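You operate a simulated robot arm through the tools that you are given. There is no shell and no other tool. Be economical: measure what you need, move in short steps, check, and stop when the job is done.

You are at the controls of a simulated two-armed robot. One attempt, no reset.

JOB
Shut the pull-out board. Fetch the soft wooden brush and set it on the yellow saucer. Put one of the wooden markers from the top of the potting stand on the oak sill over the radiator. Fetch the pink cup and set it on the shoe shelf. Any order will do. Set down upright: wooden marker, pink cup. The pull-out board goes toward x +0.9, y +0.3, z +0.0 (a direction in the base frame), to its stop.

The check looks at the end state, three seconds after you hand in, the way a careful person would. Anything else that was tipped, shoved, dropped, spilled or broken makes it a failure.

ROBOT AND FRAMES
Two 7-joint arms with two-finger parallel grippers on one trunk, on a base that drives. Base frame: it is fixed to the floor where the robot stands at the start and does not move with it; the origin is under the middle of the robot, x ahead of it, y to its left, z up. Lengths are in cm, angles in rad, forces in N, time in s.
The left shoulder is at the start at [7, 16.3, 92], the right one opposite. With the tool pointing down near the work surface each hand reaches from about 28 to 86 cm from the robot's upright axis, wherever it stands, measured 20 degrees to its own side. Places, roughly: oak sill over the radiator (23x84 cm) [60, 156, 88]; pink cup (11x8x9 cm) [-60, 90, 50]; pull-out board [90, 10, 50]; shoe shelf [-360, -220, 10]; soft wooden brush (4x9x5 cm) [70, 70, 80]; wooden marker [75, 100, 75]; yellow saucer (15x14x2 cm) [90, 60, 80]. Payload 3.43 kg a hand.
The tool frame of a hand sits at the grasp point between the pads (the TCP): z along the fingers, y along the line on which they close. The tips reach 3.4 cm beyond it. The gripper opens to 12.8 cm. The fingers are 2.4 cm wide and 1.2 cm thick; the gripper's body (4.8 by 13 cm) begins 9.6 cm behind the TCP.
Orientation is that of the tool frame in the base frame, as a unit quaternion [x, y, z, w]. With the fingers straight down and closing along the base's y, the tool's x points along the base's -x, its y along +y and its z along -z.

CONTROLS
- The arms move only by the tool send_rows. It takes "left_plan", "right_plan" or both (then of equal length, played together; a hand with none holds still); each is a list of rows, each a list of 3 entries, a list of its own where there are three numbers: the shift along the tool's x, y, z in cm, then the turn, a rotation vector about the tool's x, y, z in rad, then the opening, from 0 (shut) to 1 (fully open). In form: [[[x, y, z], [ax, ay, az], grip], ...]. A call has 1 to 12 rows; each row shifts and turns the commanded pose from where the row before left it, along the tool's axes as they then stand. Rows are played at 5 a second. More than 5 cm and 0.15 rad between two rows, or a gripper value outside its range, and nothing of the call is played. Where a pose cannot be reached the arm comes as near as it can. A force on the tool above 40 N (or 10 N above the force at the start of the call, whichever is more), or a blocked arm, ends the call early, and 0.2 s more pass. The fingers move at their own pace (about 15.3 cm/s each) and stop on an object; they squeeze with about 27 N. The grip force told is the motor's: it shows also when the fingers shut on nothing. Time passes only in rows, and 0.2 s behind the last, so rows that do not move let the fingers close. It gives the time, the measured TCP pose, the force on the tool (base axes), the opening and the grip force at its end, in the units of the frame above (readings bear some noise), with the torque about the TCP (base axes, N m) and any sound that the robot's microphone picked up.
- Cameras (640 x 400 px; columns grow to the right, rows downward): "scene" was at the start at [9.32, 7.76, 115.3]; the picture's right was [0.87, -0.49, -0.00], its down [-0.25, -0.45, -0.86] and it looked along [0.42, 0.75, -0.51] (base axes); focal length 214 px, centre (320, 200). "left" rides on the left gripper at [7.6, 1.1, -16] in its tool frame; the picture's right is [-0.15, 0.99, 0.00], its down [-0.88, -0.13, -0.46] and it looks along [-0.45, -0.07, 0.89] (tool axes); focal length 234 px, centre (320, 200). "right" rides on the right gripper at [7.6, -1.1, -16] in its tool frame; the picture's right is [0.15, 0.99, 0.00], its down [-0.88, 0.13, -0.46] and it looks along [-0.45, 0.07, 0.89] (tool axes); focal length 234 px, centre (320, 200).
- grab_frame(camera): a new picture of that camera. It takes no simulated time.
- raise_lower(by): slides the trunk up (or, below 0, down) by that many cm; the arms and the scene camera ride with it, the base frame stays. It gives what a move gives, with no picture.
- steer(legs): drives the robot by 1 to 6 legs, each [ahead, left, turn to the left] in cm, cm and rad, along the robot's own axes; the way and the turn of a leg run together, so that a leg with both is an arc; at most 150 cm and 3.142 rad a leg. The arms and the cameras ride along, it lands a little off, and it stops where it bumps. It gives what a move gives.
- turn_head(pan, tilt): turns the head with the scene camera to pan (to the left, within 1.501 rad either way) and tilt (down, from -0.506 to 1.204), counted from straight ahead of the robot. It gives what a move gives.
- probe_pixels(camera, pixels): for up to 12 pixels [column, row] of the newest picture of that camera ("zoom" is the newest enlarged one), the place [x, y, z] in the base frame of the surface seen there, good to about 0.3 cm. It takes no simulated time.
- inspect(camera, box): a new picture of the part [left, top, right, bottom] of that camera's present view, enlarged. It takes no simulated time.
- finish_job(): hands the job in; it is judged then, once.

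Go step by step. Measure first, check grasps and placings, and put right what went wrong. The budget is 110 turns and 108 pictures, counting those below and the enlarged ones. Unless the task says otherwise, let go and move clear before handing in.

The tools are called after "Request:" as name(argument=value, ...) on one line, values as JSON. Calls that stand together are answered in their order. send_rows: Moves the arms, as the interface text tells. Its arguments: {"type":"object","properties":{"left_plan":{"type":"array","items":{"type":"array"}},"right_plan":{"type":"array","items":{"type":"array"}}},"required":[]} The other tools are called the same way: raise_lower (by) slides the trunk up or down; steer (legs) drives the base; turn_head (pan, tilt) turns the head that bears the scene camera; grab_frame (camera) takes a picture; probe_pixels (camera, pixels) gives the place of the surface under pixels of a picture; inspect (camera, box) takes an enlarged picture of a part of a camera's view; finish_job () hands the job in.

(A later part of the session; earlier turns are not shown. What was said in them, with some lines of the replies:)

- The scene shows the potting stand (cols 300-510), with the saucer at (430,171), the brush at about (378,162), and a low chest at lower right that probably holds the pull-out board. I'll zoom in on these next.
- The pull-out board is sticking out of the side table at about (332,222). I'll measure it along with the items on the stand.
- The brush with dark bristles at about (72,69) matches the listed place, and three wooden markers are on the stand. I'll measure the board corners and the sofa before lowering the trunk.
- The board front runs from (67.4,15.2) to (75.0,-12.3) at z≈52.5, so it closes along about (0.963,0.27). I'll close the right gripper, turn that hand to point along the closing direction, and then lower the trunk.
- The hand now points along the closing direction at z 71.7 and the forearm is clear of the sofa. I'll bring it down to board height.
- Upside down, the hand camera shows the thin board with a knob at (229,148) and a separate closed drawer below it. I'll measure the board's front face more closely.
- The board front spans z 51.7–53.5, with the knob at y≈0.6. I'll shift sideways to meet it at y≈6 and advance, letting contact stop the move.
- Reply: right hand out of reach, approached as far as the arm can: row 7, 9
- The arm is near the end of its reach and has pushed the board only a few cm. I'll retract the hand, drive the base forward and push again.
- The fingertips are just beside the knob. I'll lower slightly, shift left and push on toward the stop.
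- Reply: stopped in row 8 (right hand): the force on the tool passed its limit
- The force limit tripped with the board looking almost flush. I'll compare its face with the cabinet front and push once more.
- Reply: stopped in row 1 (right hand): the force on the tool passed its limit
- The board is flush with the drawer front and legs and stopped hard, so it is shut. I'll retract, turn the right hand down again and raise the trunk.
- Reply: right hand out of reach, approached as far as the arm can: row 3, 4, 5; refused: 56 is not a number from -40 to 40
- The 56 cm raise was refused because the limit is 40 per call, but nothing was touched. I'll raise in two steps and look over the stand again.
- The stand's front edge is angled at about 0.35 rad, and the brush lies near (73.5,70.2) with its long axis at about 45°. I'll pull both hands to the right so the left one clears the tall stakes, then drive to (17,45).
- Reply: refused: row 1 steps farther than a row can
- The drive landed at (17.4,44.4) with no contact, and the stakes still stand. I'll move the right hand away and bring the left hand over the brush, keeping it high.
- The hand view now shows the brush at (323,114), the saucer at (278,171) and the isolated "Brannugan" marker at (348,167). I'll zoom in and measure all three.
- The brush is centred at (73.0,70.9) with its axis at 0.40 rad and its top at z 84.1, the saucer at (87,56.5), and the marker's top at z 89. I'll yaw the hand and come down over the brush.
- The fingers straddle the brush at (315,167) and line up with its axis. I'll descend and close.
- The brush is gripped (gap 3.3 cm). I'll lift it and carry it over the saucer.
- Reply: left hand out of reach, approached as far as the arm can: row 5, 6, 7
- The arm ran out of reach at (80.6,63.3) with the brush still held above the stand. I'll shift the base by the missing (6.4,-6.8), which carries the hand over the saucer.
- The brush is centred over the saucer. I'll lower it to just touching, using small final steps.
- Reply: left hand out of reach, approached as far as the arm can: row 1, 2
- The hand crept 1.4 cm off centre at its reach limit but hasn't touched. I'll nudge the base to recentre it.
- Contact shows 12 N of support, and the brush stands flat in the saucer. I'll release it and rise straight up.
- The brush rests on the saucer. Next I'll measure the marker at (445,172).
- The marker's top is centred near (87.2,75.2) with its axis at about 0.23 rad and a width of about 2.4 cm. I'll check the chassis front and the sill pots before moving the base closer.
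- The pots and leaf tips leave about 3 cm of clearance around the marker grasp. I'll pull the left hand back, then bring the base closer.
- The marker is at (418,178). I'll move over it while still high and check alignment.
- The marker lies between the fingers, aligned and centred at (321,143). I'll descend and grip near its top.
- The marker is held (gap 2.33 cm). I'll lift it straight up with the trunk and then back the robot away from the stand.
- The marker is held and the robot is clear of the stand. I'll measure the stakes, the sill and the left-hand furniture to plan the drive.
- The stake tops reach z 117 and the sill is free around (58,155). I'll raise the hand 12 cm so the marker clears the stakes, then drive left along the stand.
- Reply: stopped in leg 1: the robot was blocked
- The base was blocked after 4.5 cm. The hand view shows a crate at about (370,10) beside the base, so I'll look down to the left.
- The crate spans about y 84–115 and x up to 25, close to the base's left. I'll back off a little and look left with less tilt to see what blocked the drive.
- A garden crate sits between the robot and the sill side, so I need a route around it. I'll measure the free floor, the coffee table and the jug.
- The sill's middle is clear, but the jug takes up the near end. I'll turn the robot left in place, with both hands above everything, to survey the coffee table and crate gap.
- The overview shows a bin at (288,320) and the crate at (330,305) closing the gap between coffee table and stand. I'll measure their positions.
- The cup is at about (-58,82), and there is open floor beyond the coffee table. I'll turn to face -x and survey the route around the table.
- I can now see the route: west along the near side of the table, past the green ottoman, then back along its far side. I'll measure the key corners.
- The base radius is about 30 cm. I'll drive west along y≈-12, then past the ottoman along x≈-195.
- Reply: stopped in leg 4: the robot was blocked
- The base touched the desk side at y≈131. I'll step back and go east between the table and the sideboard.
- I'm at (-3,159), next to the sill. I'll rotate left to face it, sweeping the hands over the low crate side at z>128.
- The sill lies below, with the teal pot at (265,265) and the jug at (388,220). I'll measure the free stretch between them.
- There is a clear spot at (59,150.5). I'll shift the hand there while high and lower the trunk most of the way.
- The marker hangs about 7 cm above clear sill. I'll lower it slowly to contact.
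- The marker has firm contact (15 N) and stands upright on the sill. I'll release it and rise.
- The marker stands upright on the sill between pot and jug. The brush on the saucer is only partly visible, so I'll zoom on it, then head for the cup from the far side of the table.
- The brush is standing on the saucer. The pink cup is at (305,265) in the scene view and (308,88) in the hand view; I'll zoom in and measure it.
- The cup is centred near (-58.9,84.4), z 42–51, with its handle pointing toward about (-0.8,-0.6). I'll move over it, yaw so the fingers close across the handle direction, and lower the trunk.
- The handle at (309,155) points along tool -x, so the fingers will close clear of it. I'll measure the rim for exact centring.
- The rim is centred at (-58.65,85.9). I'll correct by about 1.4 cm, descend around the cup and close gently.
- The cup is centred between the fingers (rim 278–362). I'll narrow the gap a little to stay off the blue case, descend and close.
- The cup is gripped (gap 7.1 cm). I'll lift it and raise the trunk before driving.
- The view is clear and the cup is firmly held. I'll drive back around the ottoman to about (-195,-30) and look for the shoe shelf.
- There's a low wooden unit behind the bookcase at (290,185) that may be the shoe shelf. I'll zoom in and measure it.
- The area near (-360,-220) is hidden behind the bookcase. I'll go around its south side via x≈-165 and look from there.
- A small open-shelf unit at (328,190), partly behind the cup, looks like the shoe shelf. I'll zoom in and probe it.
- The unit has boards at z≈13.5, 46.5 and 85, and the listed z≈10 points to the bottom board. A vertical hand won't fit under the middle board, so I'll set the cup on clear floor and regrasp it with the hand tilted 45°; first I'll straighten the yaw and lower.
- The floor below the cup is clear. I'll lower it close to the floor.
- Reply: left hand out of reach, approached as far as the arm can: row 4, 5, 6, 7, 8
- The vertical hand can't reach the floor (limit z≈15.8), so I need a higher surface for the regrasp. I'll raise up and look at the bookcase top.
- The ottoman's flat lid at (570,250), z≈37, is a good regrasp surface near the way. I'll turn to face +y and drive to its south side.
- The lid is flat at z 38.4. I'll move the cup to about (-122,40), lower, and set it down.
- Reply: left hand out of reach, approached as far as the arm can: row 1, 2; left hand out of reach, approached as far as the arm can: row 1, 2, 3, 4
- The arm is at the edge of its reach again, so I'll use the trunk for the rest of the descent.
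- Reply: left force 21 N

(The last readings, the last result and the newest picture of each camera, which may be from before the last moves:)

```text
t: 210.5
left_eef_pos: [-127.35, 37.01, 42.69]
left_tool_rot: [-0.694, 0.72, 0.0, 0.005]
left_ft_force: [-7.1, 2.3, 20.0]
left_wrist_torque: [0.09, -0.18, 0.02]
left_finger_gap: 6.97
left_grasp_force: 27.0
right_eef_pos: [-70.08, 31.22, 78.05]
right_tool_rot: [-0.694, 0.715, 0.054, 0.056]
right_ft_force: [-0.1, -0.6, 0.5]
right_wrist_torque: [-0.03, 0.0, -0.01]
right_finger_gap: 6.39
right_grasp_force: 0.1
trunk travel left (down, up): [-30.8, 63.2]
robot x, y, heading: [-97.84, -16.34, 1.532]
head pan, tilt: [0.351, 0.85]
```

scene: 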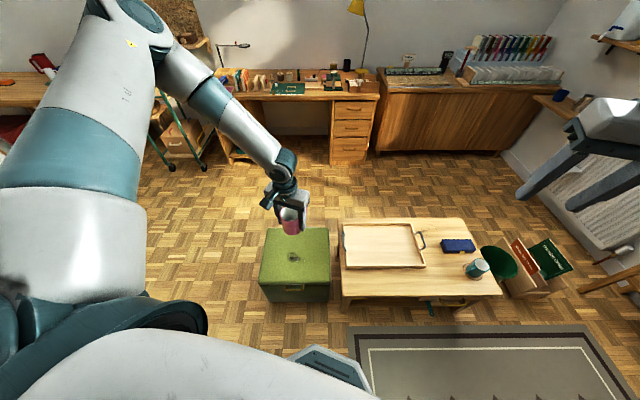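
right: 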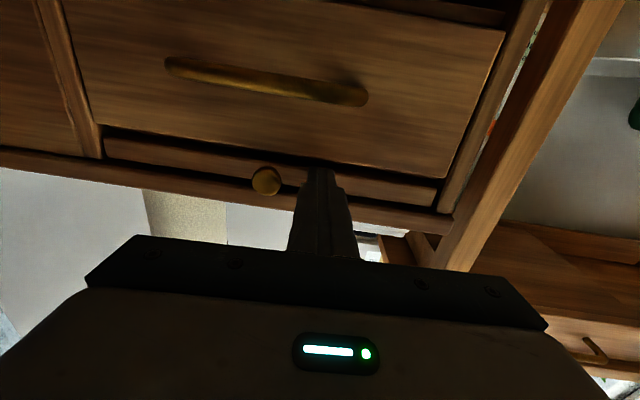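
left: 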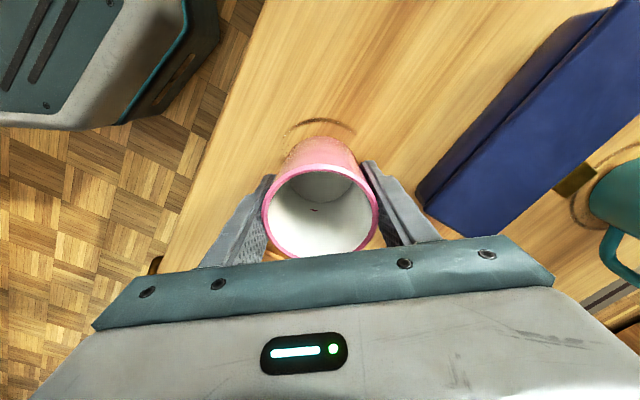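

The cup rests on the lid with about 20 N of support. I'll release, rise clear, back off 10 cm and tilt the hand 45°.

Request:
send_rows(left_plan=[[[0, 0, 0], [0, 0, 0], 0.78], [[0, 0, 0], [0, 0, 0], 0.78], [[0, 0, 0], [0, 0, 0], 0.78]])

Request:
raise_lower(by=15)

Request:
send_rows(left_plan=[[[3.4, 0, 0], [0, 0, 0], 0.78], [[3.3, 0, 0], [0, 0, 0], 0.78], [[3.3, 0, 0], [0, 0, 0], 0.78], [[0, 0, 0], [0, -0.131, 0], 0.78], [[0, 0, 0], [0, -0.131, 0], 0.78], [[0, 0, 0], [0, -0.131, 0], 0.78], [[0, 0, 0], [0, -0.131, 0], 0.78], [[0, 0, 0], [0, -0.131, 0], 0.78], [[0, 0, 0], [0, -0.131, 0], 0.78]])

Request:
grab_frame(camera="left")

Request:
inspect(camera="scene", box=[200, 150, 380, 300])

```text
t: 211.3
left_eef_pos: [-127.2, 36.9, 42.55]
left_tool_rot: [-0.694, 0.72, -0.002, 0.004]
left_ft_force: [-0.1, 0.6, -0.2]
left_wrist_torque: [-0.01, 0.0, 0.0]
left_finger_gap: 9.97
left_grasp_force: 0.1
right_eef_pos: [-70.02, 31.41, 77.96]
right_tool_rot: [-0.695, 0.715, 0.053, 0.057]
right_ft_force: [-0.1, 0.1, 0.1]
right_wrist_torque: [-0.02, 0.03, 0.0]
right_finger_gap: 6.41
right_grasp_force: 0.0
trunk travel left (down, up): [-30.8, 63.2]
robot x, y, heading: [-98.0, -16.51, 1.533]
head pan, tilt: [0.351, 0.85]
```

```text
t: 213.0
left_eef_pos: [-127.26, 36.99, 57.53]
left_tool_rot: [-0.694, 0.72, -0.002, 0.004]
left_ft_force: [0.2, 0.3, 0.1]
left_wrist_torque: [0.01, -0.01, 0.03]
left_finger_gap: 9.97
left_grasp_force: 0.0
right_eef_pos: [-70.05, 31.47, 92.93]
right_tool_rot: [-0.695, 0.715, 0.053, 0.057]
right_ft_force: [-0.3, 0.9, 1.0]
right_wrist_torque: [0.01, -0.01, -0.03]
right_finger_gap: 6.42
right_grasp_force: 0.0
trunk travel left (down, up): [-45.8, 48.2]
robot x, y, heading: [-97.55, -16.56, 1.539]
head pan, tilt: [0.351, 0.85]
```

```text
t: 215.0
left_eef_pos: [-131.49, 31.17, 62.94]
left_tool_rot: [-0.642, 0.662, 0.265, 0.28]
left_ft_force: [-0.3, 0.1, 0.8]
left_wrist_torque: [-0.03, 0.0, -0.01]
left_finger_gap: 9.97
left_grasp_force: 0.0
left hand out of reach, approached as far as the arm can: row 6, 7, 8, 9
right_eef_pos: [-70.18, 31.33, 93.0]
right_tool_rot: [-0.694, 0.715, 0.054, 0.057]
right_ft_force: [-0.4, -0.7, -1.0]
right_wrist_torque: [0.0, -0.02, -0.04]
right_finger_gap: 6.41
right_grasp_force: 0.1
trunk travel left (down, up): [-45.8, 48.2]
robot x, y, heading: [-97.72, -16.34, 1.537]
head pan, tilt: [0.351, 0.85]
```

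```text
26 pictures are left
```

left: 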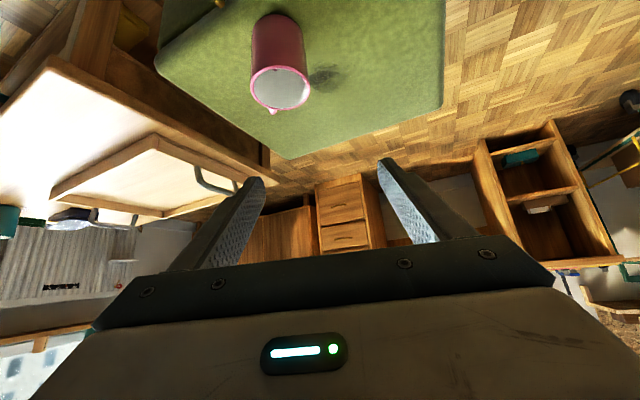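

```text
2.67 times, centred on (290, 225) of scene
```

zoom: 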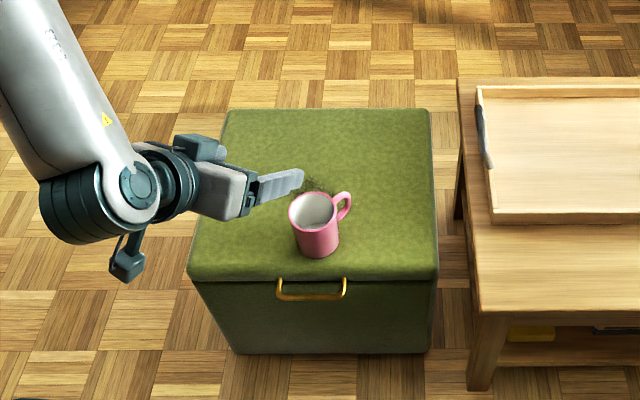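

The cup stands upright on the lid. The tilted pose is awkward with the shoulder this high, so I'll raise the arm relative to the trunk and lower the trunk.

Request:
send_rows(left_plan=[[[-3.2, 0, -3.2], [0, 0, 0], 0.78], [[-3.2, 0, -3.2], [0, 0, 0], 0.78], [[-3.2, 0, -3.2], [0, 0, 0], 0.78], [[-3.2, 0, -3.2], [0, 0, 0], 0.78], [[-3.2, 0, -3.2], [0, 0, 0], 0.78], [[-3.2, 0, -3.2], [0, 0, 0], 0.78]])

Request:
raise_lower(by=-26)

```text
t: 216.4
left_eef_pos: [-133.73, 36.15, 88.47]
left_tool_rot: [-0.641, 0.664, 0.265, 0.28]
left_ft_force: [0.4, -0.1, 0.3]
left_wrist_torque: [0.0, 0.04, 0.08]
left_finger_gap: 10.0
left_grasp_force: 0.0
left hand out of reach, approached as far as the arm can: row 1, 2, 3, 4
right_eef_pos: [-69.82, 31.23, 92.88]
right_tool_rot: [-0.694, 0.715, 0.054, 0.056]
right_ft_force: [0.4, -0.5, 0.1]
right_wrist_torque: [-0.01, 0.05, 0.0]
right_finger_gap: 6.4
right_grasp_force: 0.0
trunk travel left (down, up): [-45.8, 48.2]
robot x, y, heading: [-98.35, -16.76, 1.534]
head pan, tilt: [0.351, 0.85]
```

```text
t: 219.1
left_eef_pos: [-134.1, 36.14, 62.25]
left_tool_rot: [-0.642, 0.663, 0.265, 0.279]
left_ft_force: [-0.5, 0.5, 0.6]
left_wrist_torque: [0.02, -0.01, 0.01]
left_finger_gap: 9.98
left_grasp_force: 0.0
right_eef_pos: [-70.16, 31.4, 67.01]
right_tool_rot: [-0.695, 0.715, 0.053, 0.057]
right_ft_force: [0.9, -0.6, 0.1]
right_wrist_torque: [0.0, 0.02, -0.02]
right_finger_gap: 6.4
right_grasp_force: 0.0
trunk travel left (down, up): [-19.8, 74.2]
robot x, y, heading: [-98.03, -16.33, 1.536]
head pan, tilt: [0.351, 0.85]
```

Request:
send_rows(left_plan=[[[3.1, -1.78, 0], [0, 0, 0], 0.78], [[3.1, -1.78, 0], [0, 0, 0], 0.78], [[3.1, -1.78, 0], [0, 0, 0], 0.78], [[3.1, -1.76, 0.1], [0, 0, 0], 0.78]])

Request:
grab_frame(camera="left")

```text
t: 220.1
left_eef_pos: [-131.53, 37.56, 54.51]
left_tool_rot: [-0.642, 0.664, 0.263, 0.279]
left_ft_force: [-0.6, -0.5, 0.0]
left_wrist_torque: [-0.02, -0.01, -0.04]
left_finger_gap: 9.98
left_grasp_force: 0.1
left hand out of reach, approached as far as the arm can: row 1, 2, 3, 4
right_eef_pos: [-70.08, 31.37, 66.84]
right_tool_rot: [-0.695, 0.715, 0.053, 0.057]
right_ft_force: [0.0, 0.5, -1.4]
right_wrist_torque: [-0.06, 0.01, -0.01]
right_finger_gap: 6.41
right_grasp_force: 0.1
trunk travel left (down, up): [-19.8, 74.2]
robot x, y, heading: [-98.07, -16.7, 1.529]
head pan, tilt: [0.351, 0.85]
```

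```text
24 pictures are left
```

left: 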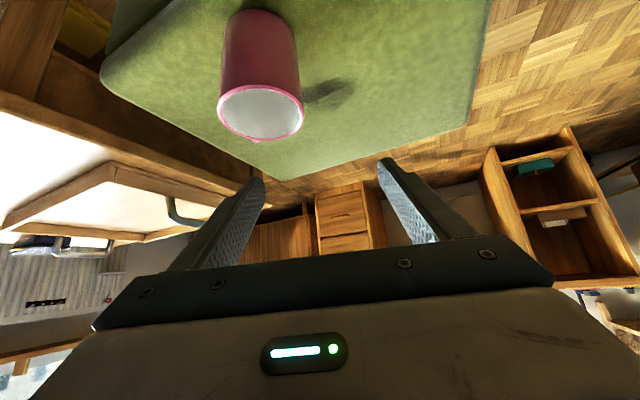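

The arm can't fold closer, so I'll back the base up instead to bring the hand behind the cup.

Request:
steer(legs=[[-11, -4.6, 0]])

Request:
send_rows(left_plan=[[[0, 0, 0.3], [0, 0, 0], 0.78]])

Request:
grab_frame(camera="left")

```text
t: 221.3
left_eef_pos: [-127.28, 26.39, 54.55]
left_tool_rot: [-0.641, 0.665, 0.262, 0.279]
left_ft_force: [0.4, -0.3, -0.4]
left_wrist_torque: [0.0, 0.02, -0.02]
left_finger_gap: 9.97
left_grasp_force: 0.0
right_eef_pos: [-65.82, 20.01, 67.03]
right_tool_rot: [-0.694, 0.716, 0.053, 0.056]
right_ft_force: [0.4, -0.7, 0.2]
right_wrist_torque: [0.01, 0.02, 0.01]
right_finger_gap: 6.39
right_grasp_force: 0.0
trunk travel left (down, up): [-19.8, 74.2]
robot x, y, heading: [-93.84, -27.99, 1.532]
head pan, tilt: [0.351, 0.85]
```

```text
t: 221.7
left_eef_pos: [-127.24, 26.57, 54.3]
left_tool_rot: [-0.641, 0.665, 0.263, 0.28]
left_ft_force: [-0.2, 0.2, 0.3]
left_wrist_torque: [0.02, -0.01, -0.01]
left_finger_gap: 9.95
left_grasp_force: 0.1
right_eef_pos: [-65.91, 20.0, 66.93]
right_tool_rot: [-0.693, 0.717, 0.052, 0.057]
right_ft_force: [0.2, 0.4, 0.1]
right_wrist_torque: [0.03, 0.02, 0.02]
right_finger_gap: 6.41
right_grasp_force: 0.0
trunk travel left (down, up): [-19.8, 74.2]
robot x, y, heading: [-93.77, -27.86, 1.531]
head pan, tilt: [0.351, 0.85]
```

```text
23 pictures are left
```

left: 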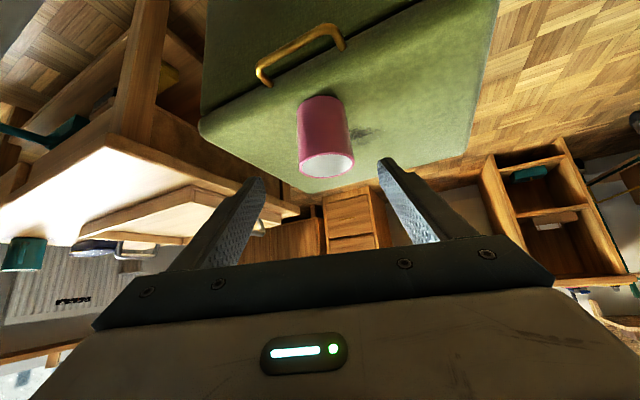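

The cup is centred between the fingers at col ~326. I'll advance 15 cm along the tool axis and close.

Request:
send_rows(left_plan=[[[0.1, 0.2, 4], [0, 0, 0], 0.78], [[0.1, 0.1, 4], [0, 0, 0], 0.78], [[0, 0, 4], [0, 0, 0], 0.78], [[0, 0, 2.8], [0, 0, 0], 0.78]])

Request:
grab_frame(camera="left")

```text
t: 222.7
left_eef_pos: [-127.15, 36.77, 43.5]
left_tool_rot: [-0.641, 0.665, 0.263, 0.279]
left_ft_force: [-0.5, 0.1, 0.0]
left_wrist_torque: [-0.01, 0.0, 0.02]
left_finger_gap: 9.97
left_grasp_force: 0.1
right_eef_pos: [-65.92, 20.04, 66.89]
right_tool_rot: [-0.693, 0.716, 0.053, 0.057]
right_ft_force: [0.5, 1.2, -0.3]
right_wrist_torque: [0.0, 0.0, -0.03]
right_finger_gap: 6.4
right_grasp_force: 0.0
trunk travel left (down, up): [-19.8, 74.2]
robot x, y, heading: [-93.91, -27.63, 1.533]
head pan, tilt: [0.351, 0.85]
```

```text
22 pictures are left
```

left: 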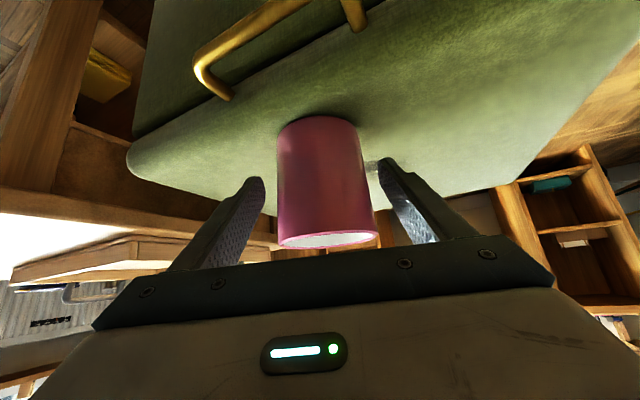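

The cup sits between the pads, so I'll close and lift.

Request:
send_rows(left_plan=[[[0, 0, 0], [0, 0, 0], 0.3], [[0, 0, 0], [0, 0, 0], 0.3], [[0, 0, 0], [0, 0, 0], 0.3], [[-1.5, 0, -1.5], [0, 0, 0], 0.3], [[-2.8, 0, -2.8], [0, 0, 0], 0.3]])

Request:
raise_lower(by=20)

Request:
grab_frame(camera="scene")

```text
t: 223.9
left_eef_pos: [-127.1, 36.88, 49.73]
left_tool_rot: [-0.641, 0.665, 0.262, 0.279]
left_ft_force: [0.8, 0.4, -2.8]
left_wrist_torque: [-0.01, 0.0, -0.01]
left_finger_gap: 6.91
left_grasp_force: 27.2
right_eef_pos: [-65.83, 19.99, 67.0]
right_tool_rot: [-0.693, 0.717, 0.053, 0.056]
right_ft_force: [0.1, 0.3, 0.6]
right_wrist_torque: [-0.02, 0.03, -0.02]
right_finger_gap: 6.39
right_grasp_force: 0.0
trunk travel left (down, up): [-19.8, 74.2]
robot x, y, heading: [-93.61, -27.71, 1.534]
head pan, tilt: [0.351, 0.85]
```

```text
t: 226.1
left_eef_pos: [-127.17, 36.84, 69.52]
left_tool_rot: [-0.641, 0.665, 0.263, 0.28]
left_ft_force: [-0.8, 0.9, -2.3]
left_wrist_torque: [-0.02, 0.01, -0.02]
left_finger_gap: 6.92
left_grasp_force: 27.1
right_eef_pos: [-65.94, 20.15, 86.98]
right_tool_rot: [-0.693, 0.717, 0.053, 0.057]
right_ft_force: [-0.7, -0.2, -0.3]
right_wrist_torque: [0.02, -0.01, 0.04]
right_finger_gap: 6.41
right_grasp_force: 0.1
trunk travel left (down, up): [-39.8, 54.2]
robot x, y, heading: [-93.75, -27.61, 1.534]
head pan, tilt: [0.351, 0.85]
```

```text
21 pictures are left
```

scene: 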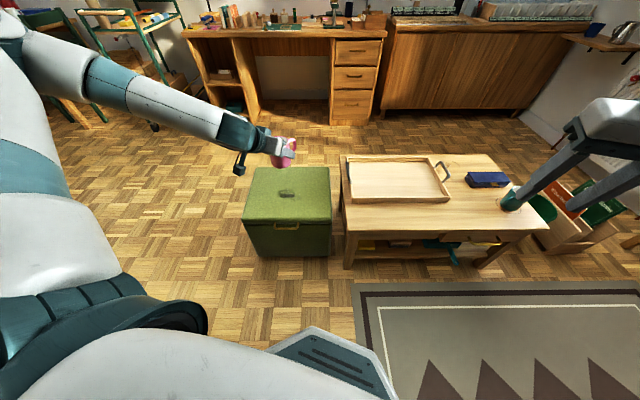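

The cup is held in the tilted hand. I'll tuck the right hand up and back, then drive to open floor in front of the shoe shelf and turn to face it.

Request:
send_rows(right_plan=[[[2.9, 0, -3.9], [0, 0, 0], 0.5], [[2.9, 0, -3.9], [0, 0, 0], 0.5], [[2.9, 0, -3.9], [0, 0, 0], 0.5], [[2.9, 0, -3.9], [0, 0, 0], 0.5], [[2.9, 0, -3.9], [0, 0, 0], 0.5]])

Request:
steer(legs=[[-49.4, 54.4, 0], [-130.2, 5.2, 0], [0, 0, 1.815]])

Request:
turn_head(pan=0.2, tilt=0.5)

Request:
grab_frame(camera="scene")

```text
t: 227.3
left_eef_pos: [-127.2, 36.74, 69.74]
left_tool_rot: [-0.64, 0.665, 0.264, 0.281]
left_ft_force: [0.0, -0.7, -2.3]
left_wrist_torque: [-0.03, 0.01, 0.0]
left_finger_gap: 6.92
left_grasp_force: 26.7
right_eef_pos: [-66.39, 2.62, 103.86]
right_tool_rot: [-0.694, 0.716, 0.054, 0.058]
right_ft_force: [0.1, -0.3, -0.2]
right_wrist_torque: [0.05, -0.02, -0.01]
right_finger_gap: 6.38
right_grasp_force: 0.1
trunk travel left (down, up): [-39.8, 54.2]
robot x, y, heading: [-93.56, -27.74, 1.533]
head pan, tilt: [0.351, 0.85]
```

```text
t: 241.8
left_eef_pos: [-211.88, -253.11, 69.62]
left_tool_rot: [0.917, 0.104, -0.382, 0.039]
left_ft_force: [0.2, 1.0, -2.0]
left_wrist_torque: [-0.02, -0.04, -0.04]
left_finger_gap: 6.93
left_grasp_force: 27.0
right_eef_pos: [-194.96, -185.39, 103.71]
right_tool_rot: [0.99, 0.114, -0.077, 0.007]
right_ft_force: [-0.1, -0.8, -0.6]
right_wrist_torque: [-0.03, -0.02, -0.02]
right_finger_gap: 6.38
right_grasp_force: 0.1
trunk travel left (down, up): [-39.8, 54.2]
robot x, y, heading: [-157.98, -204.24, -2.917]
head pan, tilt: [0.351, 0.85]
```

```text
t: 242.6
left_eef_pos: [-211.98, -253.11, 69.69]
left_tool_rot: [0.917, 0.103, -0.382, 0.039]
left_ft_force: [0.5, 0.1, -1.5]
left_wrist_torque: [0.02, -0.08, 0.0]
left_finger_gap: 6.87
left_grasp_force: 26.5
right_eef_pos: [-194.92, -185.31, 103.88]
right_tool_rot: [0.991, 0.113, -0.078, 0.007]
right_ft_force: [-0.4, -1.0, 0.1]
right_wrist_torque: [0.0, 0.0, 0.0]
right_finger_gap: 6.38
right_grasp_force: 0.1
trunk travel left (down, up): [-39.8, 54.2]
robot x, y, heading: [-158.19, -204.15, -2.912]
head pan, tilt: [0.201, 0.499]
```

```text
20 pictures are left
```

scene: 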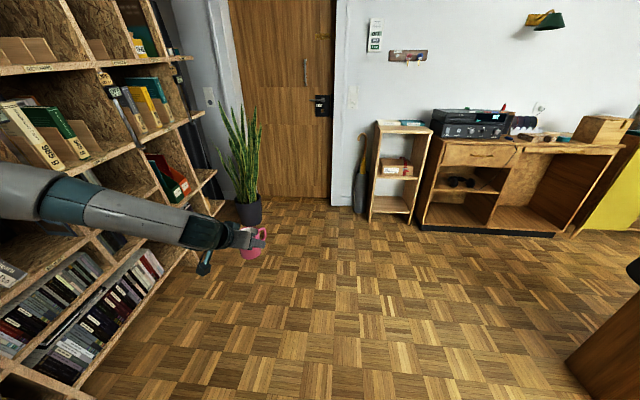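

The shoe shelf is in clear view at (400,170), and my left arm is near the big bookshelf without touching it. I'll measure the shelf precisely.

Request:
inspect(camera="scene", box=[345, 105, 465, 235])

Request:
probe_pixels(camera="scene", pixels=[[371, 211], [409, 213], [395, 205], [385, 200], [403, 205], [377, 205], [392, 212], [396, 178], [420, 222], [372, 190], [360, 210]])

```text
3.08 times, centred on (405, 170) of scene
```

zoom: 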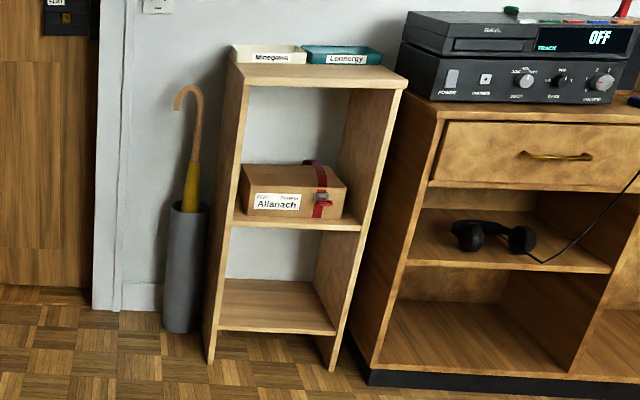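

```text
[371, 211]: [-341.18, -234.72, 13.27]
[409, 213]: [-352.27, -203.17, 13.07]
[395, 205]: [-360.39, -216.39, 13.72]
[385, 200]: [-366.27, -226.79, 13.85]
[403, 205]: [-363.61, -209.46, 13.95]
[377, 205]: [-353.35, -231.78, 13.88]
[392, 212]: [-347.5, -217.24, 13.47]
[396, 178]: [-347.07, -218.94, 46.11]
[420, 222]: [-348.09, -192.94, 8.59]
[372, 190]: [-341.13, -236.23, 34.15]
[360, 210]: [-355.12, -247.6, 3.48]
```

The shelf front runs from (-341,-235) to (-352,-203), so inward is about (-0.946,-0.325), with the bottom board at z 13.9. I'll drive to a pre-insert position in front of it and align my heading.

Request:
steer(legs=[[113.4, -71.4, 0], [0, 0, 0.102]])

Request:
raise_lower(by=-39)

Request:
turn_head(pan=0.5, tilt=0.6)

Request:
grab_frame(camera="scene")

```text
t: 249.9
left_eef_pos: [-332.92, -212.64, 69.63]
left_tool_rot: [0.911, 0.15, -0.379, 0.058]
left_ft_force: [0.4, -0.3, -1.9]
left_wrist_torque: [-0.01, -0.03, -0.06]
left_finger_gap: 6.92
left_grasp_force: 26.8
right_eef_pos: [-322.75, -143.58, 103.82]
right_tool_rot: [0.983, 0.164, -0.077, 0.011]
right_ft_force: [1.0, 0.1, 0.6]
right_wrist_torque: [0.02, 0.02, -0.01]
right_finger_gap: 6.4
right_grasp_force: 0.0
trunk travel left (down, up): [-39.8, 54.2]
robot x, y, heading: [-284.62, -158.61, -2.819]
head pan, tilt: [0.201, 0.499]
```

```text
t: 253.6
left_eef_pos: [-332.97, -212.57, 30.64]
left_tool_rot: [0.911, 0.15, -0.379, 0.058]
left_ft_force: [0.9, -0.4, -1.2]
left_wrist_torque: [0.01, -0.02, -0.02]
left_finger_gap: 6.89
left_grasp_force: 27.3
right_eef_pos: [-322.86, -143.43, 64.8]
right_tool_rot: [0.983, 0.165, -0.077, 0.011]
right_ft_force: [0.1, -0.1, 0.6]
right_wrist_torque: [-0.03, 0.02, 0.01]
right_finger_gap: 6.38
right_grasp_force: 0.0
trunk travel left (down, up): [-0.8, 93.2]
robot x, y, heading: [-284.08, -158.55, -2.817]
head pan, tilt: [0.201, 0.499]
```

```text
t: 254.4
left_eef_pos: [-332.91, -212.64, 30.67]
left_tool_rot: [0.911, 0.15, -0.379, 0.057]
left_ft_force: [-0.2, -0.5, -3.1]
left_wrist_torque: [-0.02, -0.05, 0.04]
left_finger_gap: 6.9
left_grasp_force: 27.3
right_eef_pos: [-322.79, -143.6, 64.78]
right_tool_rot: [0.983, 0.164, -0.076, 0.011]
right_ft_force: [-0.1, 0.3, -0.5]
right_wrist_torque: [-0.01, 0.01, 0.01]
right_finger_gap: 6.4
right_grasp_force: 0.0
trunk travel left (down, up): [-0.8, 93.2]
robot x, y, heading: [-284.58, -158.48, -2.817]
head pan, tilt: [0.499, 0.6]
```

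```text
18 pictures are left
```

scene: 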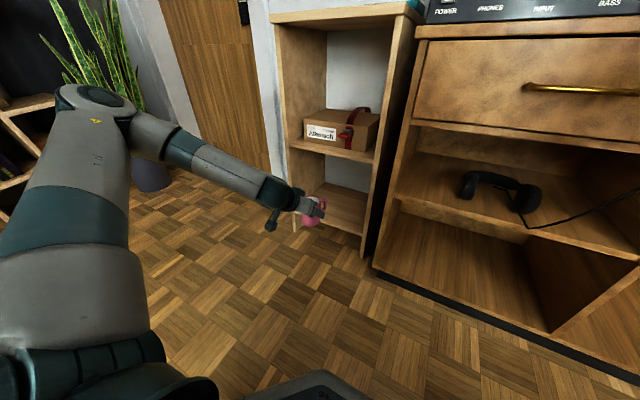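

The hand is lined up with the lower bay, 15 cm in front and 2 cm right of centre. I'll lower it to insertion height.

Request:
send_rows(left_plan=[[[2.5, -0.5, 2.5], [0, 0, 0], 0.3], [[2.5, -0.5, 2.5], [0, 0, 0], 0.3]])

Request:
inspect(camera="scene", box=[240, 100, 420, 270])

```text
t: 255.0
left_eef_pos: [-333.18, -211.5, 23.55]
left_tool_rot: [0.911, 0.15, -0.379, 0.058]
left_ft_force: [0.0, 0.5, -2.0]
left_wrist_torque: [0.02, -0.05, -0.01]
left_finger_gap: 6.89
left_grasp_force: 27.4
right_eef_pos: [-322.83, -143.63, 64.84]
right_tool_rot: [0.983, 0.163, -0.077, 0.011]
right_ft_force: [0.2, 0.0, 0.6]
right_wrist_torque: [0.0, 0.03, 0.01]
right_finger_gap: 6.39
right_grasp_force: 0.0
trunk travel left (down, up): [-0.8, 93.2]
robot x, y, heading: [-284.34, -158.28, -2.817]
head pan, tilt: [0.499, 0.6]
```

```text
2.35 times, centred on (330, 185) of scene
```

zoom: 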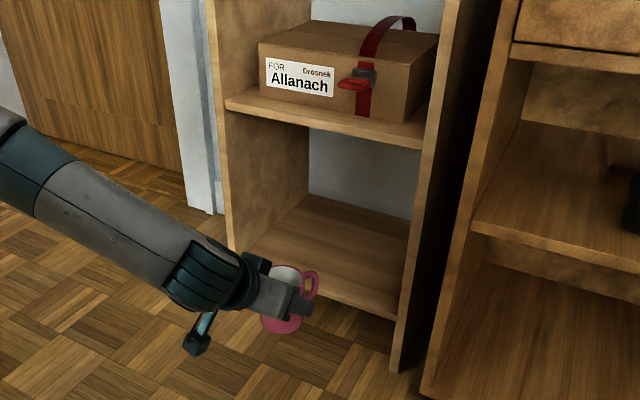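

The cup is at the right height, about 4 cm above the board. I'll shift 3 cm left and drive straight in 24.5 cm.

Request:
steer(legs=[[0, 3, 0], [24.5, 0, 0]])

Request:
inspect(camera="scene", box=[240, 140, 480, 320])

Request:
grab_frame(camera="left")

```text
t: 257.2
left_eef_pos: [-355.87, -222.15, 23.58]
left_tool_rot: [0.912, 0.149, -0.379, 0.058]
left_ft_force: [0.6, 0.1, -2.2]
left_wrist_torque: [0.0, -0.02, -0.02]
left_finger_gap: 6.88
left_grasp_force: 27.2
right_eef_pos: [-345.17, -154.01, 64.75]
right_tool_rot: [0.984, 0.162, -0.077, 0.011]
right_ft_force: [0.4, -0.2, 0.7]
right_wrist_torque: [0.0, 0.0, 0.01]
right_finger_gap: 6.42
right_grasp_force: 0.1
trunk travel left (down, up): [-0.8, 93.2]
robot x, y, heading: [-307.08, -169.46, -2.816]
head pan, tilt: [0.499, 0.6]
```

```text
2.22 times, centred on (360, 230) of scene
```

zoom: 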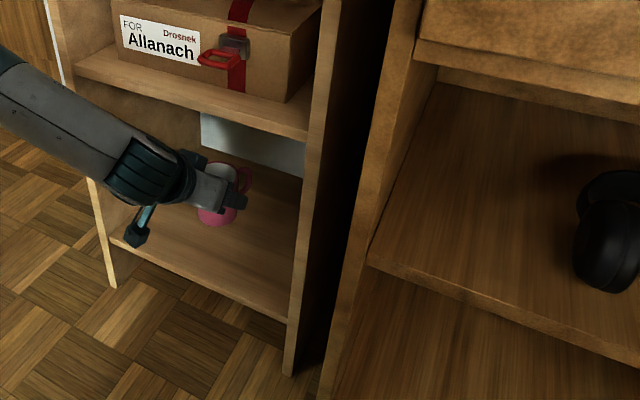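

```text
15 pictures are left
```

left: 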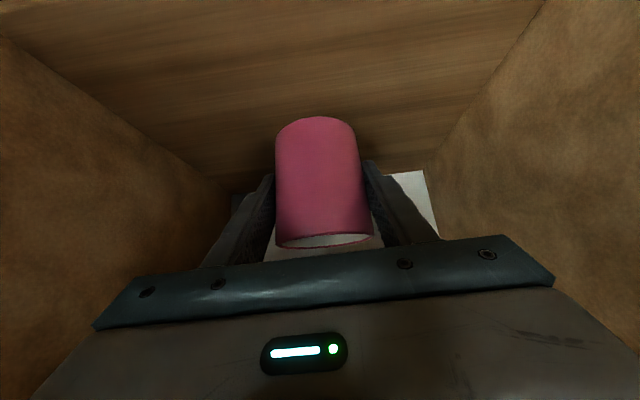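

The cup is centred inside the lower bay. I'll lower it gently to the board.

Request:
send_rows(left_plan=[[[1.6, 0, 1.6], [0, 0, 0], 0.3], [[0.6, 0, 0.6], [0, 0, 0], 0.3], [[0.28, 0, 0.28], [0, 0, 0], 0.3], [[0.2, 0, 0.2], [0, 0, 0], 0.3]])

```text
t: 258.2
left_eef_pos: [-355.69, -221.83, 19.8]
left_tool_rot: [0.912, 0.148, -0.379, 0.057]
left_ft_force: [-0.3, 0.4, -2.7]
left_wrist_torque: [0.05, -0.05, -0.02]
left_finger_gap: 6.89
left_grasp_force: 27.3
right_eef_pos: [-345.11, -154.11, 64.86]
right_tool_rot: [0.984, 0.162, -0.077, 0.011]
right_ft_force: [0.5, -0.1, -0.2]
right_wrist_torque: [0.0, 0.02, 0.02]
right_finger_gap: 6.39
right_grasp_force: 0.0
trunk travel left (down, up): [-0.8, 93.2]
robot x, y, heading: [-307.02, -169.22, -2.819]
head pan, tilt: [0.499, 0.6]
```

Request:
send_rows(left_plan=[[[0.15, 0, 0.15], [0, 0, 0], 0.3], [[0.15, 0, 0.15], [0, 0, 0], 0.3], [[0.1, 0, 0.1], [0, 0, 0], 0.3]])

```text
t: 259.1
left_eef_pos: [-355.62, -221.95, 19.11]
left_tool_rot: [0.912, 0.148, -0.379, 0.057]
left_ft_force: [-0.1, -0.6, -2.5]
left_wrist_torque: [0.0, 0.02, 0.02]
left_finger_gap: 6.91
left_grasp_force: 27.1
right_eef_pos: [-345.06, -154.17, 64.8]
right_tool_rot: [0.984, 0.161, -0.077, 0.011]
right_ft_force: [0.0, 0.3, -1.0]
right_wrist_torque: [-0.02, 0.04, 0.01]
right_finger_gap: 6.42
right_grasp_force: 0.1
trunk travel left (down, up): [-0.8, 93.2]
robot x, y, heading: [-306.97, -168.74, -2.819]
head pan, tilt: [0.499, 0.6]
```

Request:
send_rows(left_plan=[[[0.13, 0, 0.13], [0, 0, 0], 0.3], [[0.13, 0, 0.13], [0, 0, 0], 0.3], [[0.1, 0, 0.1], [0, 0, 0], 0.3]])

Request:
inspect(camera="scene", box=[280, 180, 400, 270])

```text
t: 259.9
left_eef_pos: [-355.88, -221.97, 19.08]
left_tool_rot: [0.911, 0.148, -0.382, 0.058]
left_ft_force: [5.1, -0.6, 19.3]
left_wrist_torque: [-0.04, -0.06, 0.0]
left_finger_gap: 6.9
left_grasp_force: 27.1
right_eef_pos: [-344.98, -154.04, 64.86]
right_tool_rot: [0.984, 0.162, -0.077, 0.012]
right_ft_force: [-0.7, 0.1, -0.2]
right_wrist_torque: [0.03, 0.02, 0.01]
right_finger_gap: 6.41
right_grasp_force: 0.1
trunk travel left (down, up): [-0.8, 93.2]
robot x, y, heading: [-306.7, -169.16, -2.82]
head pan, tilt: [0.499, 0.6]
```

```text
4.44 times, centred on (340, 225) of scene
```

zoom: 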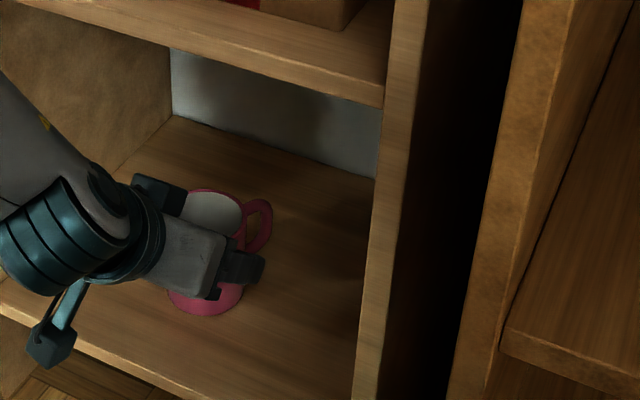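

The cup stands on the board with 19 N of contact. I'll open fully and back the base straight out.

Request:
send_rows(left_plan=[[[0, 0, 0], [0, 0, 0], 1], [[0, 0, 0], [0, 0, 0], 1], [[0, 0, 0], [0, 0, 0], 1]])

Request:
steer(legs=[[-30, 0, 0]])

Request:
inspect(camera="scene", box=[240, 60, 480, 260])

```text
t: 260.6
left_eef_pos: [-355.68, -221.95, 18.56]
left_tool_rot: [0.911, 0.148, -0.38, 0.058]
left_ft_force: [-0.3, 0.8, -0.7]
left_wrist_torque: [0.03, -0.01, 0.03]
left_finger_gap: 12.8
left_grasp_force: 0.1
right_eef_pos: [-345.1, -154.06, 64.71]
right_tool_rot: [0.984, 0.161, -0.076, 0.01]
right_ft_force: [-0.5, -0.8, -0.8]
right_wrist_torque: [0.0, 0.03, 0.0]
right_finger_gap: 6.43
right_grasp_force: 0.1
trunk travel left (down, up): [-0.8, 93.2]
robot x, y, heading: [-306.81, -169.15, -2.82]
head pan, tilt: [0.499, 0.6]
```

```text
t: 262.7
left_eef_pos: [-328.38, -212.23, 18.69]
left_tool_rot: [0.912, 0.144, -0.379, 0.055]
left_ft_force: [-0.5, -0.2, -0.4]
left_wrist_torque: [0.01, -0.01, 0.02]
left_finger_gap: 12.8
left_grasp_force: 0.0
right_eef_pos: [-317.03, -144.5, 64.77]
right_tool_rot: [0.984, 0.157, -0.077, 0.011]
right_ft_force: [0.4, -0.1, -0.6]
right_wrist_torque: [-0.03, -0.03, -0.03]
right_finger_gap: 6.43
right_grasp_force: 0.0
trunk travel left (down, up): [-0.8, 93.2]
robot x, y, heading: [-279.23, -160.1, -2.828]
head pan, tilt: [0.499, 0.6]
```

```text
2.00 times, centred on (360, 160) of scene
```

zoom: 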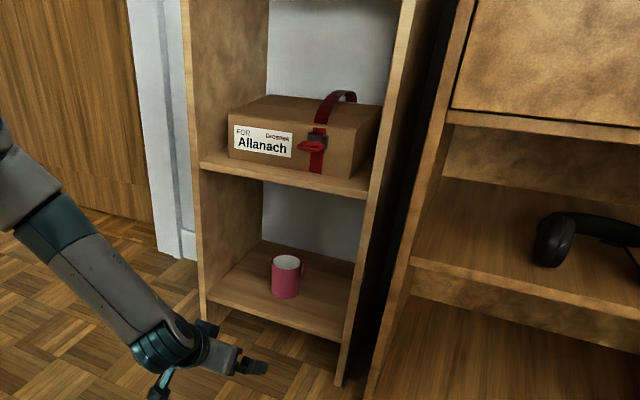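

The pink cup stands upright on the shelf's bottom board at zoom (285,275), both hands are clear, and the other three tasks were checked earlier. I'm handing in.

Request:
finish_job()

```text
The job is handed in.
```

I handed the job in with all four parts done, each confirmed in pictures or force readings:
- **Board:** pushed shut to its stop.
- **Brush:** on the yellow saucer.
- **Wooden marker:** the "Brannagan" one, upright on the oak sill.
- **Pink cup:** upright on the bottom board of the shoe shelf. I took that board as the target because the listed height was about z 10.

Two drives stopped as blocked, one apparently by the crate on the floor and one apparently by the desk. I saw nothing knocked over, but I did not measure whether either shifted.
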